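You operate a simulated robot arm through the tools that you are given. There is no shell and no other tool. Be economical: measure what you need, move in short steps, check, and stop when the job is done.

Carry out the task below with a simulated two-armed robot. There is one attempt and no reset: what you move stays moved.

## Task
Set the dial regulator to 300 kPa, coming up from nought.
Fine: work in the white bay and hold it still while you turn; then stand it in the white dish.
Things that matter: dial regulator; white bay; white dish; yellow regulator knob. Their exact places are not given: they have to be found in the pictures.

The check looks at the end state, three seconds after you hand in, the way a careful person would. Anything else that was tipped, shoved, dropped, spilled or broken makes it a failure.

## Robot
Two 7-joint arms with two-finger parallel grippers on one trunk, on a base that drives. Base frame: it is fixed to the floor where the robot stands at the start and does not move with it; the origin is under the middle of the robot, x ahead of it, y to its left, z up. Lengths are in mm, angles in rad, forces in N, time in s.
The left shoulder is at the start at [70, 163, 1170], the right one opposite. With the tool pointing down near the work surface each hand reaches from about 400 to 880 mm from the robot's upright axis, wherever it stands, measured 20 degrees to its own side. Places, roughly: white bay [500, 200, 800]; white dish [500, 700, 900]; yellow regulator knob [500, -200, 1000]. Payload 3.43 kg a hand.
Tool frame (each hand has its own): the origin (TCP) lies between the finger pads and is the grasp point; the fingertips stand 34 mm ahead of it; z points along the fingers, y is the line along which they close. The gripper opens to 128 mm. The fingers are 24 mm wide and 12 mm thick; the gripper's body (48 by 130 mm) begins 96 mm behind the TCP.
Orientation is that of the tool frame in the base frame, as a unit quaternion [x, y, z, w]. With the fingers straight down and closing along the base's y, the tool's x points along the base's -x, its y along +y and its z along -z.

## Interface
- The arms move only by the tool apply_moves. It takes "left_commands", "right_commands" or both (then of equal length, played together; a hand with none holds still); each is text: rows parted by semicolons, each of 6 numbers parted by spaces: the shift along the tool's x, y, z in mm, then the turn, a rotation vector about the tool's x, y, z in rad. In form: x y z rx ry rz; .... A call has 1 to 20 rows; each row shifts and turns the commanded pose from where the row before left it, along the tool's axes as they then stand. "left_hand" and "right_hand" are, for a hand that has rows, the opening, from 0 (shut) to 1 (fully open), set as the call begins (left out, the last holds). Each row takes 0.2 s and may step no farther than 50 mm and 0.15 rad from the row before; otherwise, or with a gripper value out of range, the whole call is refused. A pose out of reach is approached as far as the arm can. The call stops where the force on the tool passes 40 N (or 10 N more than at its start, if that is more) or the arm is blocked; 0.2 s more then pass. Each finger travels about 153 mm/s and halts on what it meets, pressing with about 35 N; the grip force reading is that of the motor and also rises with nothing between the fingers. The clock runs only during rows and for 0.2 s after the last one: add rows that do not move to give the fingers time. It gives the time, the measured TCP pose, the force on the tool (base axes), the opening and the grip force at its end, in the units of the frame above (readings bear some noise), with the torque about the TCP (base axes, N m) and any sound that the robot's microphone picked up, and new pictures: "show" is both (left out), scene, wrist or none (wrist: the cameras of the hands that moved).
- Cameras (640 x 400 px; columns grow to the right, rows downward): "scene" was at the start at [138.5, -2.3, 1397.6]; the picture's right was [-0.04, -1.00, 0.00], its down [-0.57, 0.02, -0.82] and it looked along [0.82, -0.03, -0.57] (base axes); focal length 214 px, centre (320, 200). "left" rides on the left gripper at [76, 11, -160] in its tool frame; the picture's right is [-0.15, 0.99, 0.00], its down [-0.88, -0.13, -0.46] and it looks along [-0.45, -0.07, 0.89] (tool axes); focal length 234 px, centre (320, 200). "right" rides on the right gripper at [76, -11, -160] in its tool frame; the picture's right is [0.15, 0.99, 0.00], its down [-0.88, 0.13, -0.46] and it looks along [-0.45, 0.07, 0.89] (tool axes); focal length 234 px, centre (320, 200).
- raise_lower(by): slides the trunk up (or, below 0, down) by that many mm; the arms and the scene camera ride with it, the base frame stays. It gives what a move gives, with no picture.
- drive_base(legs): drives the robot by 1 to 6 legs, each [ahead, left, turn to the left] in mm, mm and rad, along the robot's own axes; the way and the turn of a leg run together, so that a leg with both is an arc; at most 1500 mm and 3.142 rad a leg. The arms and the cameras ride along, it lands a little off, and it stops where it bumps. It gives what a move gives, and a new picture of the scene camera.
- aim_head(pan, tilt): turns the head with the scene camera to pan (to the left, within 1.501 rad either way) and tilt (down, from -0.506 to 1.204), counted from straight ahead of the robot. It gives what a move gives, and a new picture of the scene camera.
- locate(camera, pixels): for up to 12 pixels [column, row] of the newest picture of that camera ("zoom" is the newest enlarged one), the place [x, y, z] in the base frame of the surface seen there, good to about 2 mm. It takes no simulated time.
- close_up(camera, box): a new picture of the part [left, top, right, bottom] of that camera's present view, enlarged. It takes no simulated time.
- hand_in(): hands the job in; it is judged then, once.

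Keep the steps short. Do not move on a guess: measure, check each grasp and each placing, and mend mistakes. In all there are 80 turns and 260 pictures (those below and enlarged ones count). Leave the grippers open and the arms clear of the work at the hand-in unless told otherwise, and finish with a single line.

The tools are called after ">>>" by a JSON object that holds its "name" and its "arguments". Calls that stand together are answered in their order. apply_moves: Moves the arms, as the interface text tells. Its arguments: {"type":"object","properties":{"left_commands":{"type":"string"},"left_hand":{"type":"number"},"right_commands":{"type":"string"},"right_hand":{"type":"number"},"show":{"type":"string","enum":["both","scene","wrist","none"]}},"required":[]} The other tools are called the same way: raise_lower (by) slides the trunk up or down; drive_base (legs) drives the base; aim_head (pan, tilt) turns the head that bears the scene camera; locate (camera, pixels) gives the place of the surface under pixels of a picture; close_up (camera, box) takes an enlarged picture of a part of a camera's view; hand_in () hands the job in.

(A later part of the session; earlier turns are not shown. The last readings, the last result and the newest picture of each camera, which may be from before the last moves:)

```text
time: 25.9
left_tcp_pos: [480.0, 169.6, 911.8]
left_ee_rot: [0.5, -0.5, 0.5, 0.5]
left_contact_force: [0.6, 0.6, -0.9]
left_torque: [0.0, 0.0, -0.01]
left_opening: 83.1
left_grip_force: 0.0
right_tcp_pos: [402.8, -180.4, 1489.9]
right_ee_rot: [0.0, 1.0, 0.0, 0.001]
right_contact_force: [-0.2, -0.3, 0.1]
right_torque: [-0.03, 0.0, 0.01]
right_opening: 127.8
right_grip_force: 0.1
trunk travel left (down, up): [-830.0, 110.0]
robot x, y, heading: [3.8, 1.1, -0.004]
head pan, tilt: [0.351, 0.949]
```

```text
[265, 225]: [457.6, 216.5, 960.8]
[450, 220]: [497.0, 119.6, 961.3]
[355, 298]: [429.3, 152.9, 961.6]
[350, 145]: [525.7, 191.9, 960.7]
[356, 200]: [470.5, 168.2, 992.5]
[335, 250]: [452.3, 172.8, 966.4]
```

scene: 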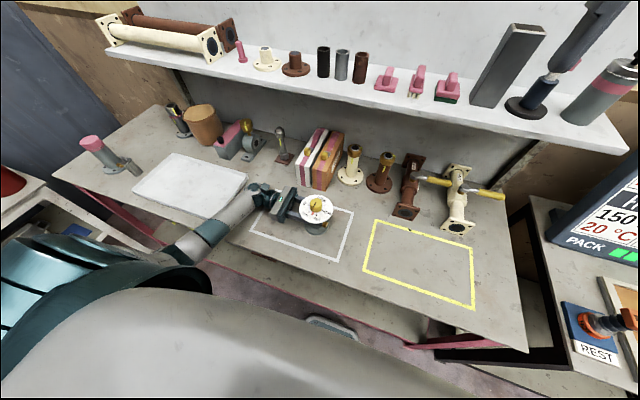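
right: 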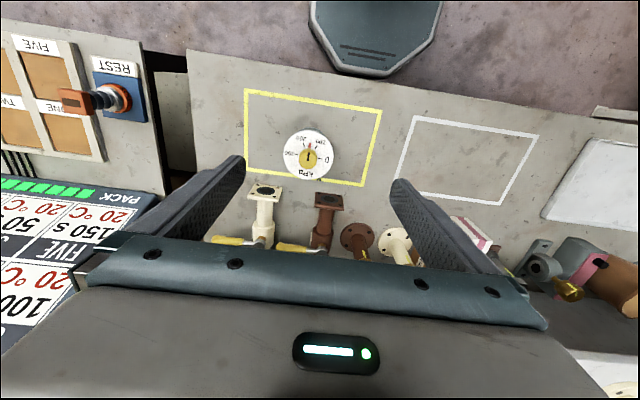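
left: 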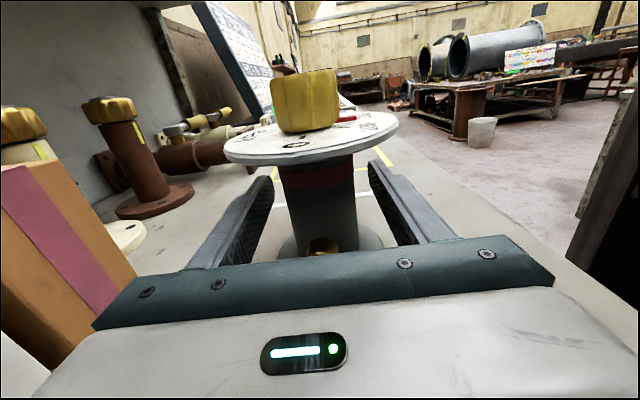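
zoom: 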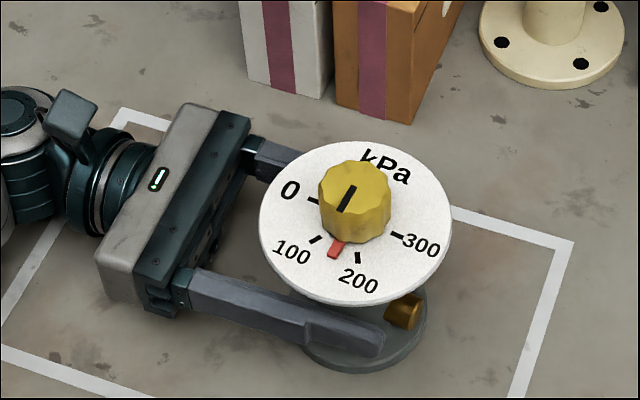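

Regulator axis is at (478, 170.5), standing true. The left hand will close to hold it while the right comes over the knob at z about 1090.

>>> {"name": "apply_moves", "arguments": {"left_commands": "0 0 0 0 0 0;0 0 0 0 0 0;0 0 0 0 0 0;0 0 0 0 0 0;0 0 0 0 0 0;0 0 0 0 0 0;0 0 0 0 0 0;0 0 0 0 0 0;0 0 0 0 0 0;0 0 0 0 0 0;0 0 0 0 0 0;0 0 0 0 0 0", "right_commands": "-6.25 29.2 33 0 0 0;-6.25 29.2 33 0 0 0;-6.25 29.2 33 0 0 0;-6.25 29.2 33 0 0 0;-6.25 29.2 33 0 0 0;-6.25 29.2 33 0 0 0;-6.25 29.2 33 0 0 0;-6.25 29.2 33 0 0 0;-6.25 29.2 33 0 0 0;-6.25 29.2 33 0 0 0;-6.25 29.2 33 0 0 0;-6.25 29.2 33 0 0 0", "left_hand": 0, "right_hand": 0.6}}

```text
time: 28.5
left_tcp_pos: [479.5, 170.3, 914.4]
left_ee_rot: [0.5, -0.5, 0.501, 0.499]
left_contact_force: [3.2, -1.7, 15.8]
left_torque: [0.19, 0.17, -0.3]
left_opening: 51.1
left_grip_force: 34.8
right_tcp_pos: [477.5, 172.0, 1092.7]
right_ee_rot: [0.0, 1.0, 0.0, -0.001]
right_contact_force: [-0.3, 0.4, -0.5]
right_torque: [-0.01, 0.0, -0.02]
right_opening: 76.9
right_grip_force: 0.1
trunk travel left (down, up): [-830.0, 110.0]
robot x, y, heading: [-1.7, -1.8, 0.002]
head pan, tilt: [0.351, 0.949]
```

scene: 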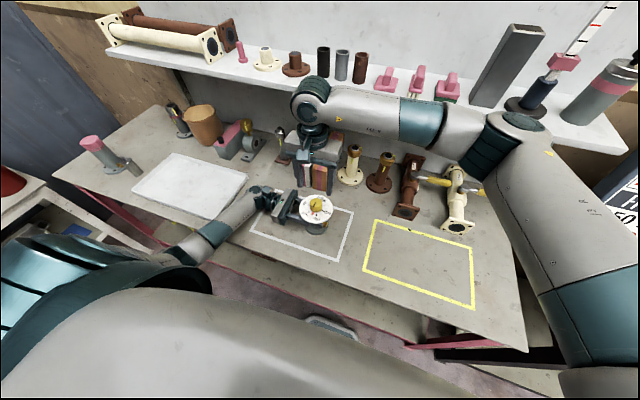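
right: 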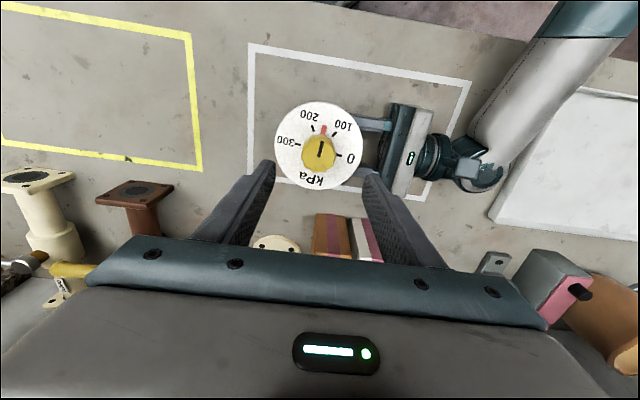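
left: 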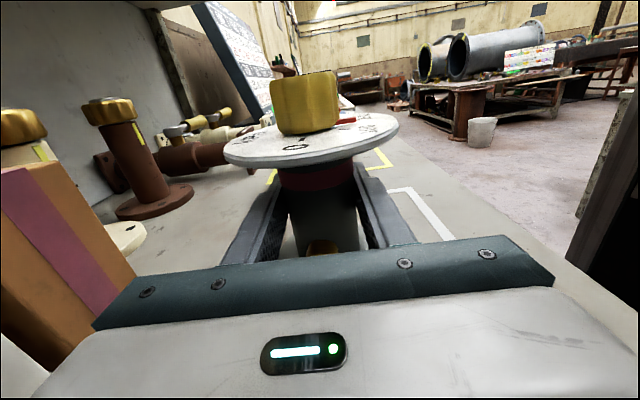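

Left is holding (pushing it gently onto the table). The right hand is above the knob, so I'll zoom in and locate the ticks, pointer and knob.

>>> {"name": "close_up", "arguments": {"camera": "right", "box": [270, 95, 370, 195]}}

>>> {"name": "close_up", "arguments": {"camera": "right", "box": [260, 95, 372, 165]}}

>>> {"name": "locate", "arguments": {"camera": "right", "pixels": [[276, 150], [363, 150], [318, 102], [318, 190], [305, 155], [335, 155], [321, 165], [324, 130], [320, 150]]}}

```text
4.00 times, centred on (320, 145) of right
```

zoom: 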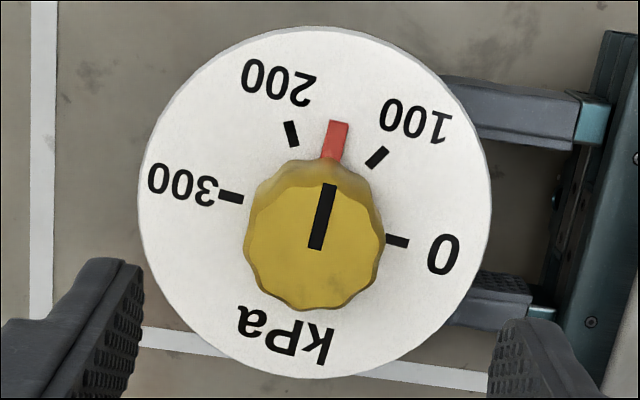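

```text
5.71 times, centred on (316, 130) of right
```

zoom: 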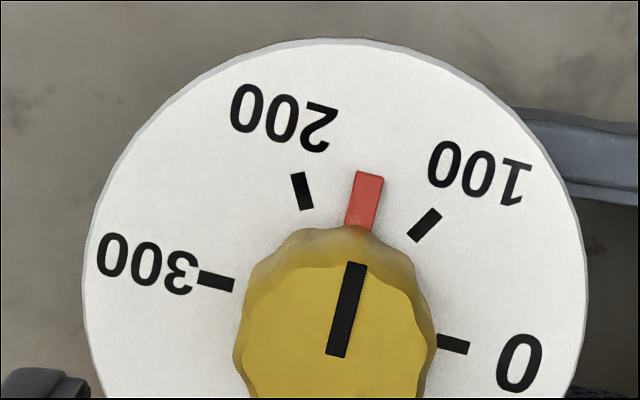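

```text
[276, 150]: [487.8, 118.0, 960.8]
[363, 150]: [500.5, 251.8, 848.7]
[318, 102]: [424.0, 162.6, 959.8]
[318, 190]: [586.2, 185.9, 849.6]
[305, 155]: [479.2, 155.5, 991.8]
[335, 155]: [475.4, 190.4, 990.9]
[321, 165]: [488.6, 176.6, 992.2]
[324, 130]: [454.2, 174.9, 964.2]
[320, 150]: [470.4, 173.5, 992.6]
```

I'll locate the ticks and pointer on this zoom for their angles.

>>> {"name": "locate", "arguments": {"camera": "zoom", "pixels": [[442, 342], [464, 348], [414, 238], [436, 212], [297, 176], [307, 206], [202, 276], [231, 286], [369, 174], [360, 222], [96, 210], [584, 270]]}}

```text
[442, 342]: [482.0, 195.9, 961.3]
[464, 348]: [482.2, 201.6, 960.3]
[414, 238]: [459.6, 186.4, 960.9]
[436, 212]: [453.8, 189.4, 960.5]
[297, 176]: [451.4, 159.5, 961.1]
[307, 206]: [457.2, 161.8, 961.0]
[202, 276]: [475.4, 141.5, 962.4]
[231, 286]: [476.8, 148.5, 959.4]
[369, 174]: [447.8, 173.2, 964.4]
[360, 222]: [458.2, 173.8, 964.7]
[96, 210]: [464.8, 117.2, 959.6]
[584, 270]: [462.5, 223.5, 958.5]
```

Axis at (478.8,171.4). The scale is 0 at 83.5°, 300 at 263.5°, 60° per 100 kPa, and the pointer at about 177° reads about 155 kPa. I'll lower the right hand to z 1005 with the fingertips at about 971, above the pointer.

>>> {"name": "apply_moves", "arguments": {"right_commands": "-1 -0.5 30 0 0 0;0 0 30 0 0 0;0 0 27 0 0 0;0 0 0 0 0 0", "show": "wrist"}}

```text
time: 29.5
left_tcp_pos: [479.1, 170.0, 913.8]
left_ee_rot: [0.5, -0.5, 0.502, 0.498]
left_contact_force: [2.2, -1.6, 17.9]
left_torque: [-0.04, 0.02, 0.16]
left_opening: 51.2
left_grip_force: 34.8
right_tcp_pos: [477.9, 171.9, 1005.5]
right_ee_rot: [0.0, 1.0, -0.001, 0.001]
right_contact_force: [-0.7, -0.1, 0.2]
right_torque: [0.02, -0.02, -0.01]
right_opening: 76.8
right_grip_force: 0.1
trunk travel left (down, up): [-830.0, 110.0]
robot x, y, heading: [-0.2, -1.5, 0.003]
head pan, tilt: [0.351, 0.949]
```

right: 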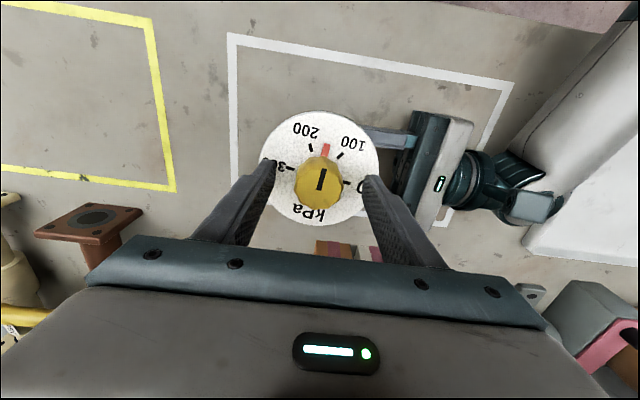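

Knob is between the fingers. Closing the right hand on it.

>>> {"name": "apply_moves", "arguments": {"right_commands": "0 0 0 0 0 0;0 0 0 0 0 0;0 0 0 0 0 0", "right_hand": 0, "show": "wrist"}}

```text
time: 30.3
left_tcp_pos: [479.0, 169.8, 911.8]
left_ee_rot: [0.5, -0.5, 0.5, 0.5]
left_contact_force: [1.7, 3.2, 19.2]
left_torque: [-0.15, 0.01, 0.13]
left_opening: 51.1
left_grip_force: 34.9
right_tcp_pos: [475.3, 170.9, 1004.6]
right_ee_rot: [0.0, 1.0, 0.0, 0.0]
right_contact_force: [-0.7, -6.9, -0.2]
right_torque: [-0.22, -0.04, -0.02]
right_opening: 38.9
right_grip_force: 35.5
trunk travel left (down, up): [-830.0, 110.0]
robot x, y, heading: [2.1, -0.1, 0.0]
head pan, tilt: [0.351, 0.949]
```

right: 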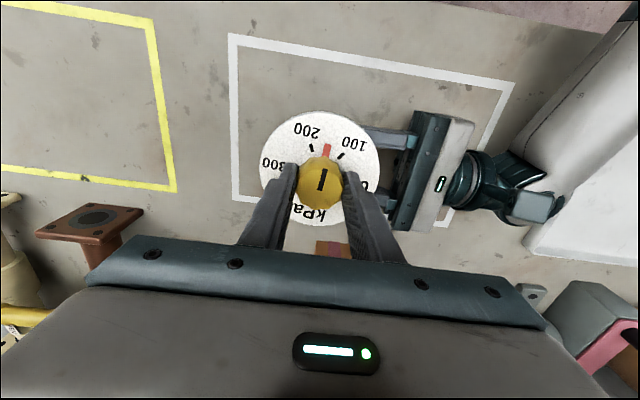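

Both grips hold, with the knob at 38.9 mm. I'll turn the knob +0.4 rad (clockwise from above, toward 0) as a trial.

>>> {"name": "apply_moves", "arguments": {"right_commands": "0 0 0 0 0 0.1;0 0 0 0 0 0.1;0 0 0 0 0 0.1;0 0 0 0 0 0.1", "show": "wrist"}}

>>> {"name": "close_up", "arguments": {"camera": "scene", "box": [270, 170, 350, 240]}}

```text
time: 31.3
left_tcp_pos: [479.4, 168.9, 913.2]
left_ee_rot: [0.499, -0.5, 0.501, 0.5]
left_contact_force: [-2.9, -9.7, 26.3]
left_torque: [0.45, 0.02, 0.12]
left_opening: 50.9
left_grip_force: 35.2
right_tcp_pos: [476.1, 170.7, 1006.5]
right_ee_rot: [0.199, 0.98, 0.0, -0.001]
right_contact_force: [5.0, 11.5, -19.9]
right_torque: [0.4, -0.42, 0.0]
right_opening: 39.0
right_grip_force: 34.3
trunk travel left (down, up): [-830.0, 110.0]
robot x, y, heading: [-4.9, 1.7, -0.003]
head pan, tilt: [0.351, 0.949]
```

right: 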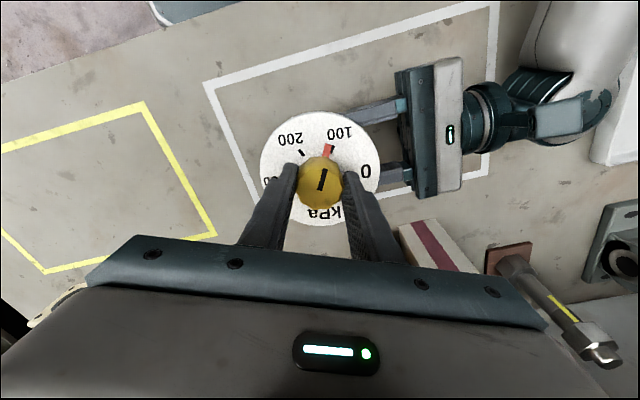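

```text
5.71 times, centred on (310, 205) of scene
```

zoom: 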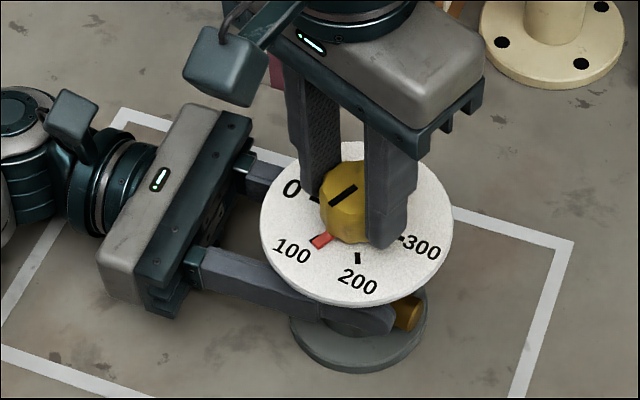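

The pointer follows (about 110) and the dial stays still. The two hands are pulling about 20 N vertically against each other, so I'll ease the right hand down 1.5 mm while turning another 0.8 rad.

>>> {"name": "apply_moves", "arguments": {"right_commands": "0 0 0.5 0 0 0.1;0 0 0.5 0 0 0.1;0 0 0.5 0 0 0.1;0 0 0 0 0 0.1;0 0 0 0 0 0.1;0 0 0 0 0 0.1;0 0 0 0 0 0.1;0 0 0 0 0 0.1", "show": "wrist"}}

>>> {"name": "close_up", "arguments": {"camera": "scene", "box": [270, 170, 350, 240]}}

```text
time: 33.1
left_tcp_pos: [479.7, 169.5, 911.9]
left_ee_rot: [0.5, -0.5, 0.5, 0.5]
left_contact_force: [7.2, -23.7, 9.3]
left_torque: [-0.08, 0.0, 0.26]
left_opening: 50.8
left_grip_force: 34.6
right_tcp_pos: [478.7, 171.3, 1006.7]
right_ee_rot: [0.566, 0.824, 0.002, -0.001]
right_contact_force: [-1.4, 19.9, 6.8]
right_torque: [0.92, -0.01, 0.09]
right_opening: 38.8
right_grip_force: 35.2
trunk travel left (down, up): [-830.0, 110.0]
robot x, y, heading: [0.9, 0.1, -0.002]
head pan, tilt: [0.351, 0.949]
```

right: 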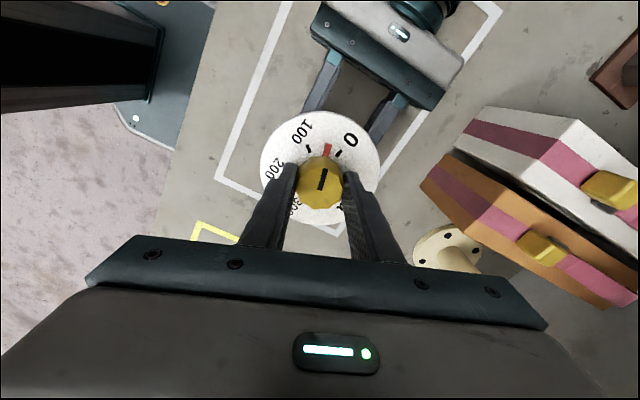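

```text
5.71 times, centred on (310, 205) of scene
```

zoom: 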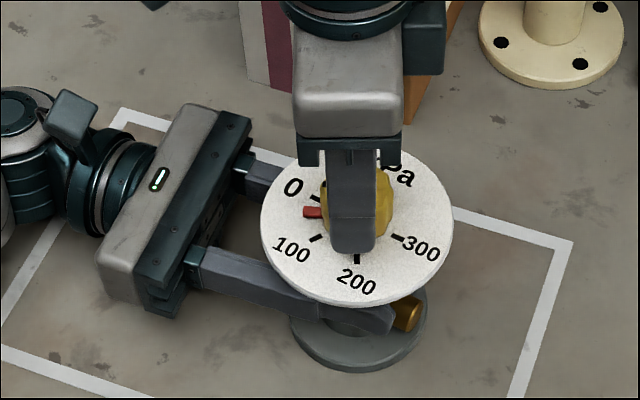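

Pointer now at about 35–40 kPa. I'll ease the sideways load (right hand about 1.4 mm toward +y) and turn 0.3 more, then check.

>>> {"name": "apply_moves", "arguments": {"right_commands": "0.7 0.2 0 0 0 0;0.7 0.2 0 0 0 0.1;0 0 0 0 0 0.1;0 0 0 0 0 0.1", "show": "wrist"}}

>>> {"name": "close_up", "arguments": {"camera": "right", "box": [260, 105, 380, 185]}}

>>> {"name": "close_up", "arguments": {"camera": "scene", "box": [290, 180, 340, 230]}}

```text
time: 34.1
left_tcp_pos: [479.8, 169.4, 912.5]
left_ee_rot: [0.501, -0.5, 0.5, 0.499]
left_contact_force: [6.1, -16.9, 1.0]
left_torque: [-0.24, -0.27, 0.47]
left_opening: 50.8
left_grip_force: 34.7
right_tcp_pos: [478.8, 171.3, 1005.8]
right_ee_rot: [0.683, 0.731, 0.002, 0.0]
right_contact_force: [7.2, 14.5, 26.9]
right_torque: [0.24, -0.56, 0.08]
right_opening: 39.0
right_grip_force: 35.5
trunk travel left (down, up): [-830.0, 110.0]
robot x, y, heading: [-0.7, 3.3, 0.002]
head pan, tilt: [0.351, 0.949]
```

right: 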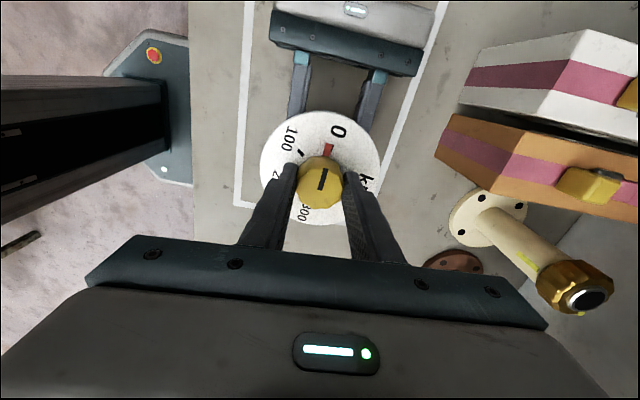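

```text
5.00 times, centred on (320, 145) of right
```

zoom: 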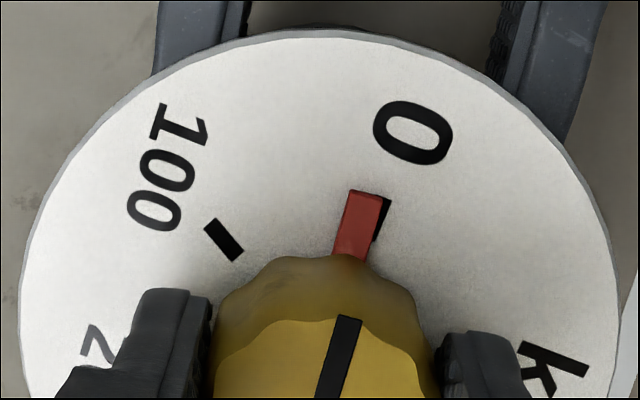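

```text
8.00 times, centred on (315, 205) of scene
```

zoom: 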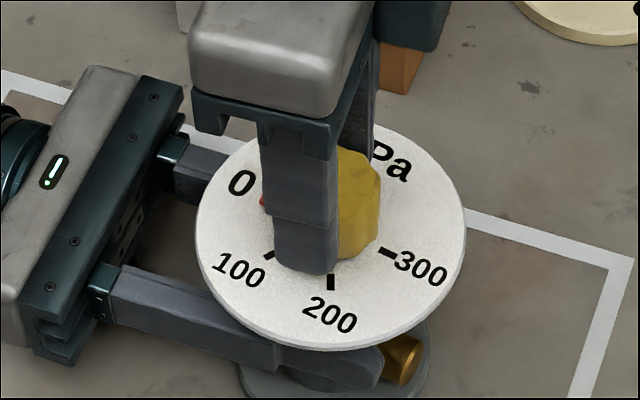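

The pointer is nearly on the 0 tick, a few degrees short. I'll lift 0.8 mm to ease the push and turn 0.1 rad more to reach nought.

>>> {"name": "apply_moves", "arguments": {"right_commands": "0.3 0 -0.8 0 0 0;0 0 0 0 0 0.05;0 0 0 0 0 0.05;0 0 0 0 0 0", "show": "none"}}

>>> {"name": "close_up", "arguments": {"camera": "right", "box": [260, 105, 380, 185]}}

```text
time: 35.1
left_tcp_pos: [479.0, 170.5, 913.0]
left_ee_rot: [0.499, -0.5, 0.499, 0.501]
left_contact_force: [-9.5, -14.3, 3.1]
left_torque: [0.18, -0.55, 0.21]
left_opening: 50.5
left_grip_force: 35.0
right_tcp_pos: [477.0, 170.6, 1003.8]
right_ee_rot: [0.718, 0.696, 0.001, 0.001]
right_contact_force: [18.7, 15.4, 16.9]
right_torque: [0.45, -0.87, 0.02]
right_opening: 39.0
right_grip_force: 35.0
trunk travel left (down, up): [-830.0, 110.0]
robot x, y, heading: [1.1, -2.0, 0.004]
head pan, tilt: [0.351, 0.949]
```

```text
5.00 times, centred on (320, 145) of right
```

zoom: 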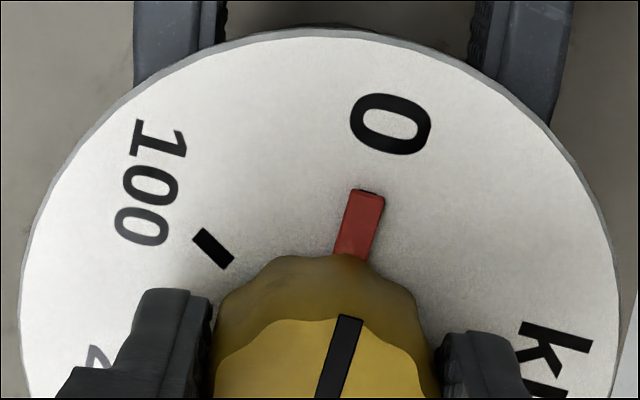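

The pointer sits squarely on 0. I'll nudge 0.04 rad more to be certain nought is reached, easing side load, then look.

>>> {"name": "apply_moves", "arguments": {"right_commands": "0.5 0.7 -0.5 0 0 0;0 0 0 0 0 0.04;0 0 0 0 0 0", "show": "none"}}

>>> {"name": "close_up", "arguments": {"camera": "right", "box": [260, 105, 380, 185]}}

```text
time: 35.9
left_tcp_pos: [479.1, 170.3, 912.4]
left_ee_rot: [-0.5, 0.5, -0.5, -0.5]
left_contact_force: [-12.1, -3.2, -0.5]
left_torque: [-0.64, -0.44, -0.35]
left_opening: 50.5
left_grip_force: 35.0
right_tcp_pos: [478.1, 170.3, 1005.1]
right_ee_rot: [0.732, 0.682, 0.0, 0.001]
right_contact_force: [15.2, 1.0, 16.4]
right_torque: [-0.13, -0.63, 0.63]
right_opening: 38.7
right_grip_force: 35.2
trunk travel left (down, up): [-830.0, 110.0]
robot x, y, heading: [-0.8, -1.1, -0.001]
head pan, tilt: [0.351, 0.949]
```

```text
5.00 times, centred on (320, 145) of right
```

zoom: 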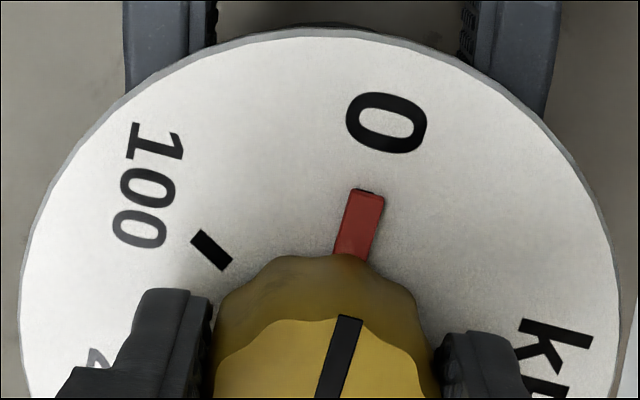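

The torque about z rose to 0.63 N m: the stop at nought. Now I'll come up, turning -1.5 rad, then check.

>>> {"name": "apply_moves", "arguments": {"right_commands": "0 0.5 -0.5 0 0 -0.1;0 0 0 0 0 -0.1;0 0 0 0 0 -0.1;0 0 0 0 0 -0.1;0 0 0 0 0 -0.1;0 0 0 0 0 -0.1;0 0 0 0 0 -0.1;0 0 0 0 0 -0.1;0 0 0 0 0 -0.1;0 0 0 0 0 -0.1;0 0 0 0 0 -0.1;0 0 0 0 0 -0.1;0 0 0 0 0 -0.1;0 0 0 0 0 -0.1;0 0 0 0 0 -0.1", "show": "wrist"}}

>>> {"name": "close_up", "arguments": {"camera": "right", "box": [260, 105, 380, 185]}}

```text
time: 39.1
left_tcp_pos: [481.3, 170.7, 912.4]
left_ee_rot: [0.5, -0.5, 0.5, 0.5]
left_contact_force: [7.2, 20.8, 0.4]
left_torque: [-0.83, 0.19, 0.01]
left_opening: 50.6
left_grip_force: 34.9
right_tcp_pos: [478.9, 171.5, 1005.1]
right_ee_rot: [0.069, 0.998, -0.001, -0.001]
right_contact_force: [-7.0, -18.9, 0.0]
right_torque: [-1.06, 0.49, -0.07]
right_opening: 39.1
right_grip_force: 34.4
trunk travel left (down, up): [-830.0, 110.0]
robot x, y, heading: [0.6, -3.5, -0.0]
head pan, tilt: [0.351, 0.949]
```

right: 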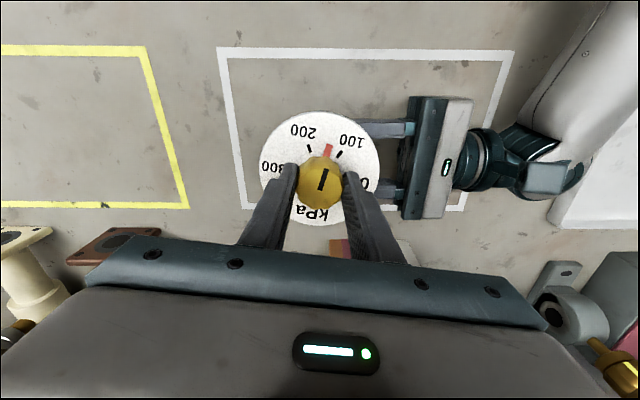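

```text
5.00 times, centred on (320, 145) of right
```

zoom: 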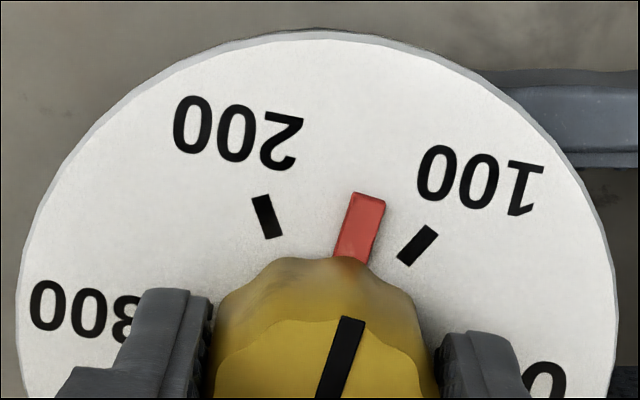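

The pointer is at about 145, with no slip. I'll ease the side load and turn another -1.3 rad.

>>> {"name": "apply_moves", "arguments": {"right_commands": "0.3 -1 0 0 0 -0.1;0 0 0 0 0 -0.1;0 0 0 0 0 -0.1;0 0 0 0 0 -0.1;0 0 0 0 0 -0.1;0 0 0 0 0 -0.1;0 0 0 0 0 -0.1;0 0 0 0 0 -0.1;0 0 0 0 0 -0.1;0 0 0 0 0 -0.1;0 0 0 0 0 -0.1;0 0 0 0 0 -0.1;0 0 0 0 0 -0.1", "show": "wrist"}}

>>> {"name": "close_up", "arguments": {"camera": "right", "box": [260, 105, 380, 185]}}

```text
time: 41.9
left_tcp_pos: [479.2, 170.6, 912.7]
left_ee_rot: [0.501, -0.5, 0.501, 0.499]
left_contact_force: [8.7, 24.7, 8.6]
left_torque: [-0.35, -0.19, -0.14]
left_opening: 50.7
left_grip_force: 35.2
right_tcp_pos: [478.5, 170.5, 1005.8]
right_ee_rot: [-0.549, 0.836, -0.001, 0.0]
right_contact_force: [-4.2, -22.7, 0.0]
right_torque: [-1.13, 0.19, -0.01]
right_opening: 39.0
right_grip_force: 34.8
trunk travel left (down, up): [-830.0, 110.0]
robot x, y, heading: [0.5, 0.6, -0.002]
head pan, tilt: [0.351, 0.949]
```

right: 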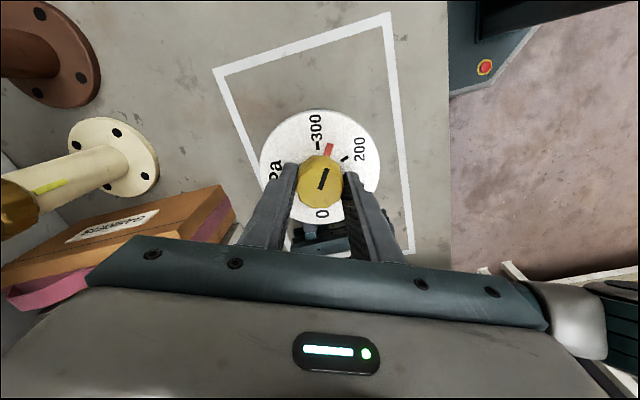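

```text
5.00 times, centred on (320, 145) of right
```

zoom: 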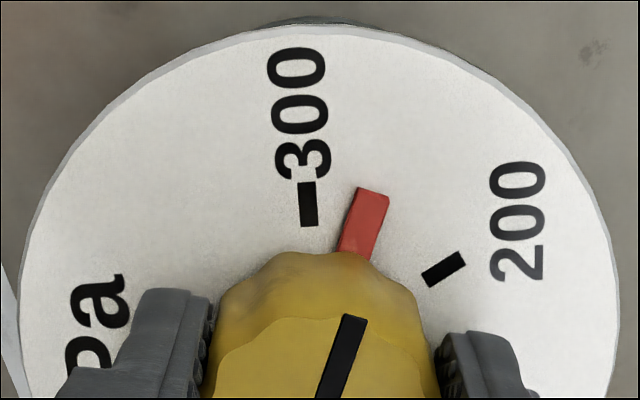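

About 0.34 rad to go. I'll turn -0.24 with small steps, easing toward -y.

>>> {"name": "apply_moves", "arguments": {"right_commands": "1 0 0 0 0 0;0 0 0 0 0 -0.08;0 0 0 0 0 -0.08;0 0 0 0 0 -0.08;0 0 0 0 0 0", "show": "none"}}

>>> {"name": "close_up", "arguments": {"camera": "right", "box": [260, 105, 380, 185]}}

>>> {"name": "locate", "arguments": {"camera": "zoom", "pixels": [[370, 192], [358, 245]]}}

```text
time: 43.1
left_tcp_pos: [478.8, 170.7, 912.8]
left_ee_rot: [0.5, -0.499, 0.5, 0.5]
left_contact_force: [0.2, 26.4, 8.7]
left_torque: [-0.38, -0.49, -0.27]
left_opening: 50.8
left_grip_force: 35.7
right_tcp_pos: [478.7, 170.0, 1005.6]
right_ee_rot: [-0.645, 0.764, -0.002, 0.0]
right_contact_force: [5.9, -24.0, 7.0]
right_torque: [-0.87, -0.3, -0.02]
right_opening: 38.7
right_grip_force: 34.8
trunk travel left (down, up): [-830.0, 110.0]
robot x, y, heading: [-2.9, 1.0, -0.0]
head pan, tilt: [0.351, 0.949]
```

```text
5.00 times, centred on (320, 145) of right
```

zoom: 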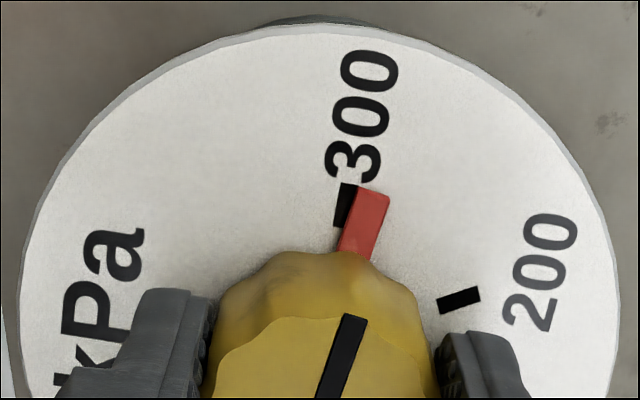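

```text
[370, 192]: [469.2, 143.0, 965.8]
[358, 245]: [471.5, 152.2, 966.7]
```

The pointer is about 0.12 rad short of 300. Turning -0.09, then checking.

>>> {"name": "apply_moves", "arguments": {"right_commands": "1 0 0 0 0 0;0 0 0 0 0 -0.05;0 0 0 0 0 -0.04;0 0 0 0 0 0", "show": "none"}}

>>> {"name": "close_up", "arguments": {"camera": "right", "box": [260, 105, 380, 185]}}

```text
time: 44.1
left_tcp_pos: [478.0, 168.9, 912.5]
left_ee_rot: [0.499, -0.5, 0.5, 0.501]
left_contact_force: [-13.4, 13.0, 11.3]
left_torque: [0.39, -0.87, -0.21]
left_opening: 50.5
left_grip_force: 35.3
right_tcp_pos: [476.9, 170.5, 1006.3]
right_ee_rot: [-0.678, 0.735, 0.0, 0.001]
right_contact_force: [17.9, -8.0, 0.8]
right_torque: [-0.06, -0.8, -0.04]
right_opening: 38.8
right_grip_force: 34.9
trunk travel left (down, up): [-830.0, 110.0]
robot x, y, heading: [-0.2, -0.1, -0.0]
head pan, tilt: [0.351, 0.949]
```

```text
5.00 times, centred on (320, 145) of right
```

zoom: 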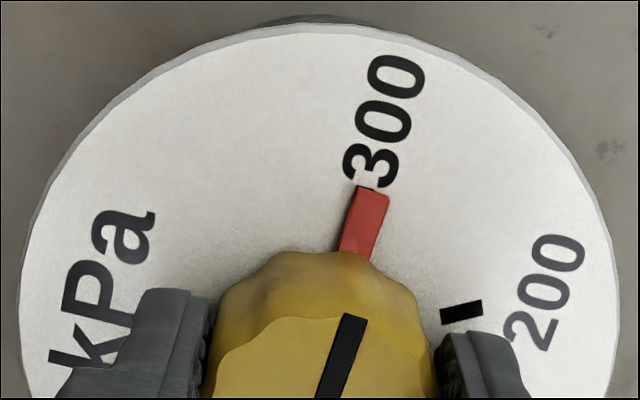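

Nearly there: a sliver of the tick shows on the left of the pointer. Turning a further -0.03.

>>> {"name": "apply_moves", "arguments": {"right_commands": "0 -0.5 0 0 0 0;0 0 0 0 0 -0.03;0 0 0 0 0 0", "show": "none"}}

>>> {"name": "close_up", "arguments": {"camera": "right", "box": [290, 120, 360, 165]}}

```text
time: 44.9
left_tcp_pos: [478.6, 169.0, 912.8]
left_ee_rot: [0.5, -0.5, 0.5, 0.5]
left_contact_force: [-21.7, 2.3, 14.2]
left_torque: [0.43, -0.81, -0.06]
left_opening: 50.5
left_grip_force: 35.3
right_tcp_pos: [477.4, 169.0, 1006.7]
right_ee_rot: [-0.689, 0.725, 0.0, 0.002]
right_contact_force: [22.4, 3.1, -3.8]
right_torque: [0.45, -0.95, 0.0]
right_opening: 38.9
right_grip_force: 34.7
trunk travel left (down, up): [-830.0, 110.0]
robot x, y, heading: [1.5, -2.9, -0.002]
head pan, tilt: [0.351, 0.949]
```

```text
8.89 times, centred on (325, 142) of right
```

zoom: 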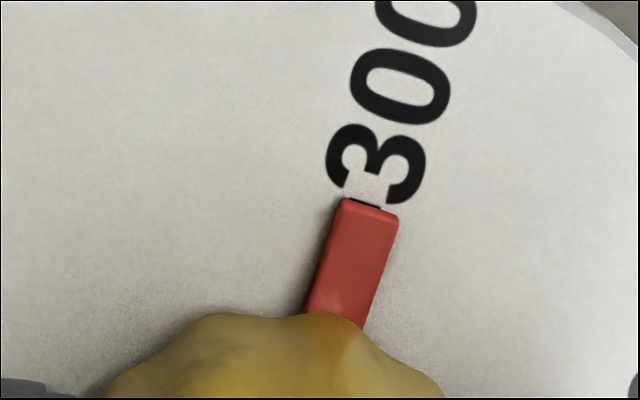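

The tick end is centred under the pointer: 300. I'll ease the side load, check the pointer, then open the right hand.

>>> {"name": "apply_moves", "arguments": {"right_commands": "0 -1 0 0 0 0;0 0 0 0 0 0", "show": "none"}}

>>> {"name": "apply_moves", "arguments": {"right_commands": "0 0 0 0 0 0;0 0 0 0 0 0;0 0 0 0 0 0", "right_hand": 0.6, "show": "none"}}

>>> {"name": "close_up", "arguments": {"camera": "right", "box": [260, 105, 380, 185]}}

```text
time: 45.5
left_tcp_pos: [479.2, 169.7, 912.8]
left_ee_rot: [0.5, -0.5, 0.501, 0.5]
left_contact_force: [-20.1, -6.8, 12.5]
left_torque: [0.34, -0.61, 0.07]
left_opening: 50.6
left_grip_force: 35.7
right_tcp_pos: [478.9, 170.8, 1006.7]
right_ee_rot: [-0.689, 0.725, 0.0, 0.0]
right_contact_force: [18.3, 7.4, -8.9]
right_torque: [0.51, -0.9, -0.02]
right_opening: 38.9
right_grip_force: 35.1
trunk travel left (down, up): [-830.0, 110.0]
robot x, y, heading: [-3.5, -5.6, -0.003]
head pan, tilt: [0.351, 0.949]
```

```text
time: 46.3
left_tcp_pos: [480.0, 170.1, 912.8]
left_ee_rot: [-0.5, 0.5, -0.5, -0.5]
left_contact_force: [2.0, 2.4, 2.5]
left_torque: [0.44, -0.06, -0.08]
left_opening: 50.7
left_grip_force: 35.0
right_tcp_pos: [479.5, 170.0, 1006.4]
right_ee_rot: [-0.689, 0.725, 0.001, 0.0]
right_contact_force: [-0.9, 0.7, -0.2]
right_torque: [0.01, 0.02, 0.0]
right_opening: 76.8
right_grip_force: 0.0
trunk travel left (down, up): [-830.0, 110.0]
robot x, y, heading: [0.0, -1.8, -0.001]
head pan, tilt: [0.351, 0.949]
```

```text
5.00 times, centred on (320, 145) of right
```

zoom: 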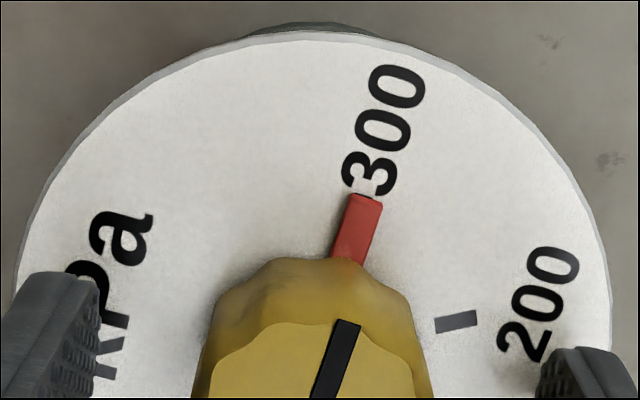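

Pointer stays on 300. Raising the right hand straight up 200 mm, then viewing the dial unobstructed.

>>> {"name": "apply_moves", "arguments": {"right_commands": "0 0 -20 0 0 0;0 0 -40 0 0 0;0 0 -45 0 0 0;0 0 -45 0 0 0;0 0 -45 0 0 0", "show": "wrist"}}

>>> {"name": "close_up", "arguments": {"camera": "right", "box": [270, 85, 370, 165]}}

>>> {"name": "close_up", "arguments": {"camera": "scene", "box": [270, 170, 350, 240]}}

```text
time: 47.5
left_tcp_pos: [479.2, 170.5, 913.2]
left_ee_rot: [0.5, -0.5, 0.5, 0.5]
left_contact_force: [0.0, 1.1, 1.4]
left_torque: [0.37, 0.02, -0.03]
left_opening: 50.4
left_grip_force: 34.8
right_tcp_pos: [479.7, 169.5, 1198.5]
right_ee_rot: [-0.689, 0.725, 0.0, 0.0]
right_contact_force: [0.2, 0.7, 0.3]
right_torque: [0.05, -0.02, -0.01]
right_opening: 76.9
right_grip_force: 0.1
trunk travel left (down, up): [-830.0, 110.0]
robot x, y, heading: [0.6, 2.2, 0.001]
head pan, tilt: [0.351, 0.949]
```

right: 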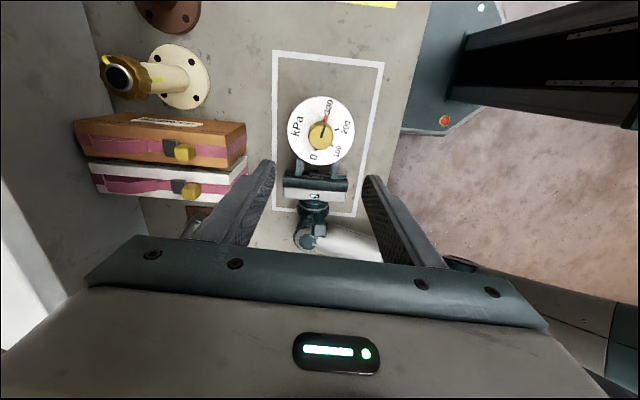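

```text
5.00 times, centred on (320, 125) of right
```

zoom: 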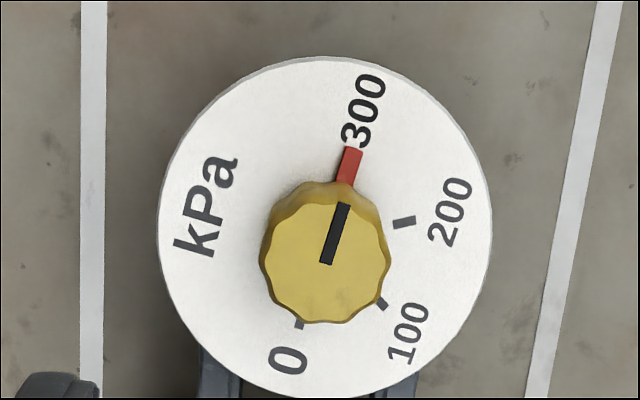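

```text
5.71 times, centred on (310, 205) of scene
```

zoom: 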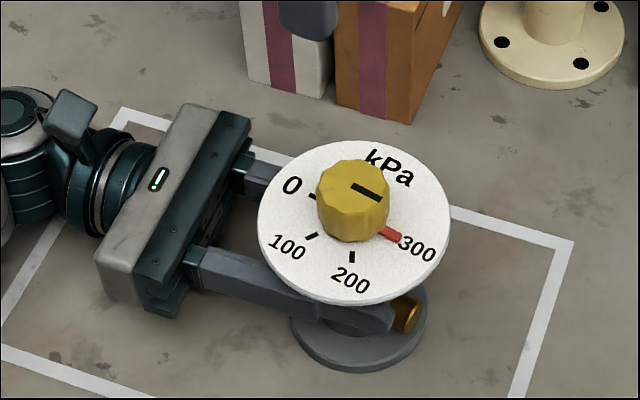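

Set cleanly at 300 from both views. Next I'll take the right arm back, up and to the right.

>>> {"name": "apply_moves", "arguments": {"right_commands": "0 0 -30 0 0 0;40 0 -22 0 0 0;40 0 -22 0 0 0;40 0 -22 0 0 0;40 0 -22 0 0 0;40 0 -22 0 0 0;40 0 -22 0 0 0;40 0 -22 0 0 0;40 0 -22 0 0 0;20 30 0 0 0 0;0 40 0 0 0 0", "right_hand": 1, "show": "none"}}

>>> {"name": "aim_head", "arguments": {"pan": 0.7, "tilt": 1.0}}

>>> {"name": "locate", "arguments": {"camera": "left", "pixels": [[320, 100]]}}

```text
time: 49.9
left_tcp_pos: [479.0, 171.0, 912.3]
left_ee_rot: [0.499, -0.5, 0.5, 0.501]
left_contact_force: [-0.7, -0.6, 0.1]
left_torque: [0.11, 0.08, 0.07]
left_opening: 50.9
left_grip_force: 34.5
right_tcp_pos: [361.7, -152.1, 1397.0]
right_ee_rot: [-0.689, 0.725, -0.001, 0.0]
right_contact_force: [0.1, -0.2, 0.0]
right_torque: [-0.01, 0.01, 0.01]
right_opening: 128.1
right_grip_force: 0.1
right hand out of reach, approached as far as the arm can: row 8, 9
trunk travel left (down, up): [-830.0, 110.0]
robot x, y, heading: [1.1, -2.8, 0.003]
head pan, tilt: [0.351, 0.949]
```

```text
time: 50.8
left_tcp_pos: [480.6, 169.9, 913.3]
left_ee_rot: [0.5, -0.5, 0.5, 0.5]
left_contact_force: [0.3, -0.9, 0.6]
left_torque: [0.13, 0.0, 0.0]
left_opening: 50.9
left_grip_force: 35.5
right_tcp_pos: [363.0, -152.4, 1396.6]
right_ee_rot: [-0.689, 0.725, 0.0, 0.0]
right_contact_force: [-0.5, -0.5, -0.6]
right_torque: [0.02, 0.03, -0.06]
right_opening: 127.9
right_grip_force: 0.1
trunk travel left (down, up): [-830.0, 110.0]
robot x, y, heading: [-1.0, -3.6, 0.006]
head pan, tilt: [0.7, 1.0]
```

scene: 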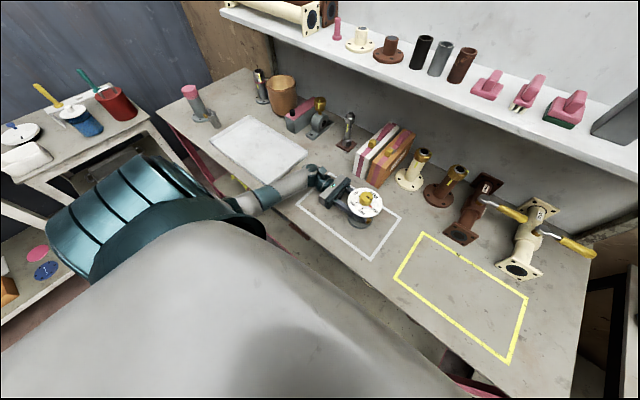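

```text
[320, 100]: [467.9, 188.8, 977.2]
```

I'll check where the neighbours of the drive path are: the pink-topped bottle, the side trolley and the forearm.

>>> {"name": "locate", "arguments": {"camera": "scene", "pixels": [[190, 92], [213, 120], [258, 75], [150, 120], [100, 145], [40, 170], [285, 190], [245, 200], [235, 185], [170, 140], [110, 210], [440, 370]]}}

```text
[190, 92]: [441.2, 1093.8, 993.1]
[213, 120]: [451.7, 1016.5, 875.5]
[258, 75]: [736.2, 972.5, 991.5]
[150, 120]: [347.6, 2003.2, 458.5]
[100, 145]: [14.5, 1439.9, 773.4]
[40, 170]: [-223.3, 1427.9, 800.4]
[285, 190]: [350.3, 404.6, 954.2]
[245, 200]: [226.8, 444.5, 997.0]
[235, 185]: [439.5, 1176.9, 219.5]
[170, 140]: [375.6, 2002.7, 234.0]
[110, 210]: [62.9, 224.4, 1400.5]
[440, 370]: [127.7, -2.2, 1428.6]
```

The way is clear. Lifting the regulator 75 mm gently.

>>> {"name": "apply_moves", "arguments": {"left_commands": "10 0 0 0 0 0;15 0 0 0 0 0;15 0 0 0 0 0;15 0 0 0 0 0;15 0 0 0 0 0;5 0 0 0 0 0", "show": "wrist"}}

>>> {"name": "drive_base", "arguments": {"legs": [[-50, 0, 0], [0, 440, 0]]}}

```text
time: 52.1
left_tcp_pos: [479.1, 170.1, 985.7]
left_ee_rot: [0.5, -0.5, 0.5, 0.499]
left_contact_force: [-0.2, -0.2, -5.0]
left_torque: [0.02, 0.0, 0.03]
left_opening: 50.6
left_grip_force: 35.4
right_tcp_pos: [363.2, -154.4, 1397.4]
right_ee_rot: [-0.69, 0.724, 0.0, 0.0]
right_contact_force: [0.8, -0.4, -0.5]
right_torque: [0.03, 0.0, -0.01]
right_opening: 127.8
right_grip_force: 0.0
trunk travel left (down, up): [-830.0, 110.0]
robot x, y, heading: [-0.9, 1.6, -0.004]
head pan, tilt: [0.7, 1.0]
```

left: 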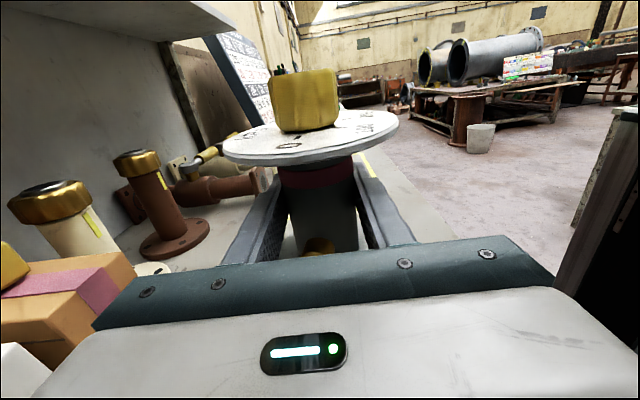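

```text
time: 55.4
left_tcp_pos: [431.2, 624.0, 987.2]
left_ee_rot: [-0.5, 0.501, -0.499, -0.5]
left_contact_force: [-0.2, -0.6, -4.8]
left_torque: [0.01, -0.02, -0.02]
left_opening: 50.7
left_grip_force: 35.1
right_tcp_pos: [312.9, 299.6, 1397.8]
right_ee_rot: [-0.688, 0.726, -0.001, 0.0]
right_contact_force: [0.3, 0.3, -0.7]
right_torque: [-0.01, -0.01, 0.01]
right_opening: 128.1
right_grip_force: 0.0
trunk travel left (down, up): [-830.0, 110.0]
robot x, y, heading: [-46.5, 454.9, -0.006]
head pan, tilt: [0.7, 1.0]
```

scene: 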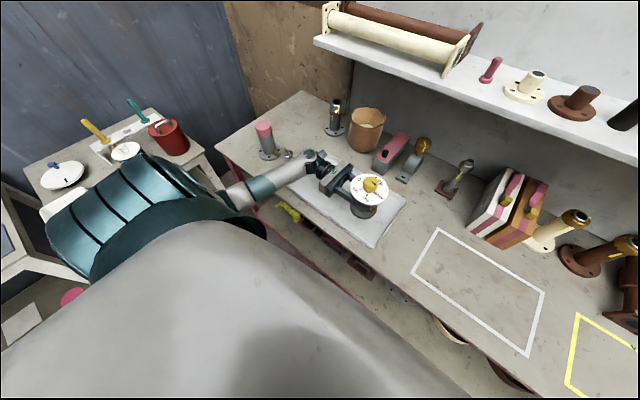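

The regulator is over the dish at (431,624). I'll shift +40 mm in x to the middle, then measure its height.

>>> {"name": "apply_moves", "arguments": {"left_commands": "0 -20 0 0 0 0;0 -20 0 0 0 0", "show": "scene"}}

>>> {"name": "close_up", "arguments": {"camera": "scene", "box": [290, 130, 430, 250]}}

>>> {"name": "locate", "arguments": {"camera": "zoom", "pixels": [[320, 200], [480, 230], [400, 260], [300, 330], [250, 300], [380, 360], [480, 310], [520, 300]]}}

```text
time: 56.0
left_tcp_pos: [472.8, 625.5, 985.8]
left_ee_rot: [0.5, -0.5, 0.498, 0.502]
left_contact_force: [0.8, -0.6, -6.0]
left_torque: [-0.03, -0.02, 0.01]
left_opening: 50.6
left_grip_force: 34.9
right_tcp_pos: [315.1, 302.1, 1397.7]
right_ee_rot: [-0.688, 0.726, 0.0, -0.001]
right_contact_force: [0.9, 0.1, -0.1]
right_torque: [0.0, 0.01, 0.0]
right_opening: 127.8
right_grip_force: 0.0
trunk travel left (down, up): [-830.0, 110.0]
robot x, y, heading: [-49.2, 457.7, 0.002]
head pan, tilt: [0.7, 1.0]
```

scene: 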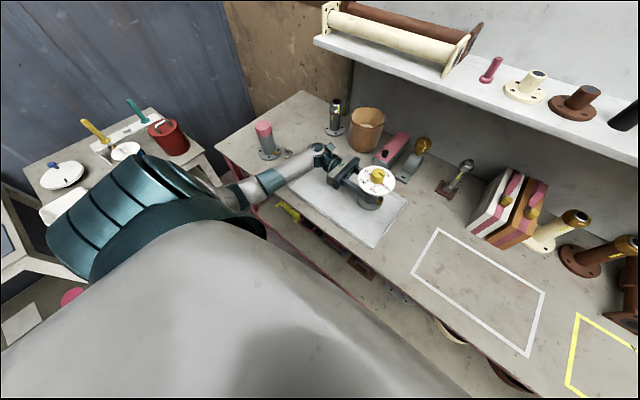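

```text
3.33 times, centred on (360, 190) of scene
```

zoom: 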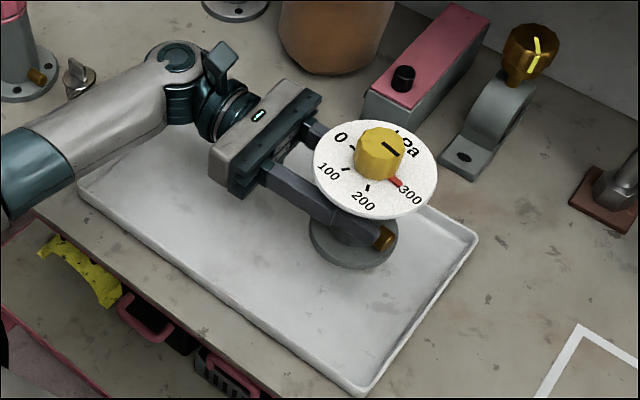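

```text
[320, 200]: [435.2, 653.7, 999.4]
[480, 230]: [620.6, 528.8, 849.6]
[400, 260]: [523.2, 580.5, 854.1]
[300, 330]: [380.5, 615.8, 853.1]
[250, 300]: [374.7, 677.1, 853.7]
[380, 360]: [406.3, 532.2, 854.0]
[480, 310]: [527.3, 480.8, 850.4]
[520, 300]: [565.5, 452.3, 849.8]
```

The regulator is over the dish floor (z 854). I'll measure the dial height now.

>>> {"name": "locate", "arguments": {"camera": "zoom", "pixels": [[322, 165], [428, 170], [380, 212], [340, 200], [400, 150], [340, 262], [370, 265]]}}

```text
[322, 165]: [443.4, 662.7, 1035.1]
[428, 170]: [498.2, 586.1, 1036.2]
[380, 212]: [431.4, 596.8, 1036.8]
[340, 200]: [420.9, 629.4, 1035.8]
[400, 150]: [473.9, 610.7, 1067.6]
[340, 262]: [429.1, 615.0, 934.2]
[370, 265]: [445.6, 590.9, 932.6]
```

No slip this time: dial 1036, target about 965. Lowering 62 mm, then checking.

>>> {"name": "apply_moves", "arguments": {"left_commands": "-14 0 0 0 0 0;-14 0 0 0 0 0;-14 0 0 0 0 0;-12 0 0 0 0 0;-8 0 0 0 0 0", "show": "scene"}}

>>> {"name": "close_up", "arguments": {"camera": "scene", "box": [290, 130, 430, 250]}}

>>> {"name": "locate", "arguments": {"camera": "zoom", "pixels": [[330, 210], [420, 210], [380, 235], [345, 230], [350, 285], [370, 285]]}}

```text
time: 57.2
left_tcp_pos: [471.8, 626.3, 925.5]
left_ee_rot: [0.5, -0.5, 0.499, 0.501]
left_contact_force: [0.4, 0.3, -5.3]
left_torque: [0.0, -0.02, 0.01]
left_opening: 50.8
left_grip_force: 35.3
right_tcp_pos: [314.3, 301.0, 1396.8]
right_ee_rot: [-0.688, 0.726, 0.0, -0.001]
right_contact_force: [-0.8, 0.1, -0.2]
right_torque: [-0.01, 0.0, 0.0]
right_opening: 128.1
right_grip_force: 0.0
trunk travel left (down, up): [-830.0, 110.0]
robot x, y, heading: [-49.8, 456.8, -0.003]
head pan, tilt: [0.7, 1.0]
```

scene: 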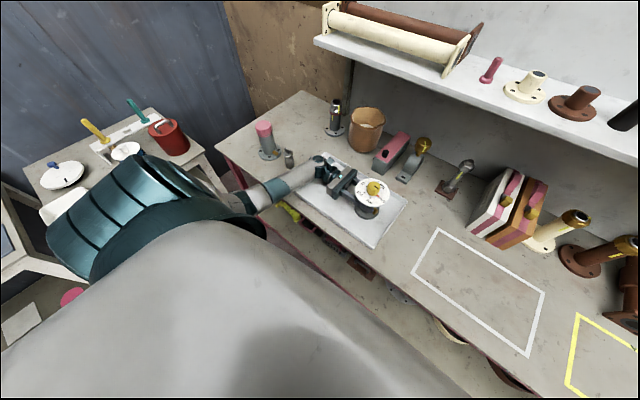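

```text
3.33 times, centred on (360, 190) of scene
```

zoom: 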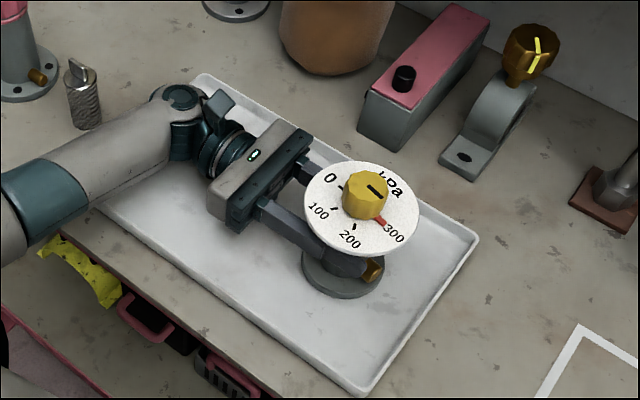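

```text
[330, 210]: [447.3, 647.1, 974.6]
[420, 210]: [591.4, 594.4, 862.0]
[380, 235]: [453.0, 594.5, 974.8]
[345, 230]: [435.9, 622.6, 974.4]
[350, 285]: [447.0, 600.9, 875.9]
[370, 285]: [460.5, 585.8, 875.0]
```

10 mm to go. The forearm near the tray's front-left rim looks low, so I'll measure it first.

>>> {"name": "locate", "arguments": {"camera": "zoom", "pixels": [[30, 200], [60, 190], [100, 165], [140, 150], [60, 225], [120, 195], [150, 165], [175, 110], [105, 212], [200, 78]]}}

>>> {"name": "close_up", "arguments": {"camera": "scene", "box": [230, 140, 350, 230]}}

```text
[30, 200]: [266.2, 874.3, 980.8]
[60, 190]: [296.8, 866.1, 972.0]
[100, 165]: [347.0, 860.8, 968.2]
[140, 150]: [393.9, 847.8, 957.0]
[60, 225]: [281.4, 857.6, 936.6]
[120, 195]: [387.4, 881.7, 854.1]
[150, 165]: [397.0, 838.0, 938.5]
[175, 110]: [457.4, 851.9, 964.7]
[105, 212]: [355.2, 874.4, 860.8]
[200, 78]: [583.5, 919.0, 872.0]
```

```text
4.44 times, centred on (290, 185) of scene
```

zoom: 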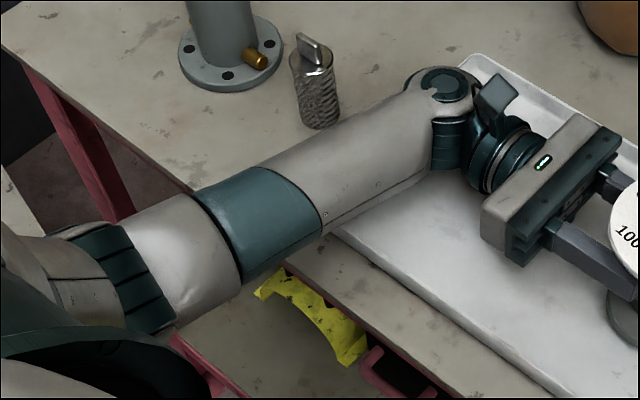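

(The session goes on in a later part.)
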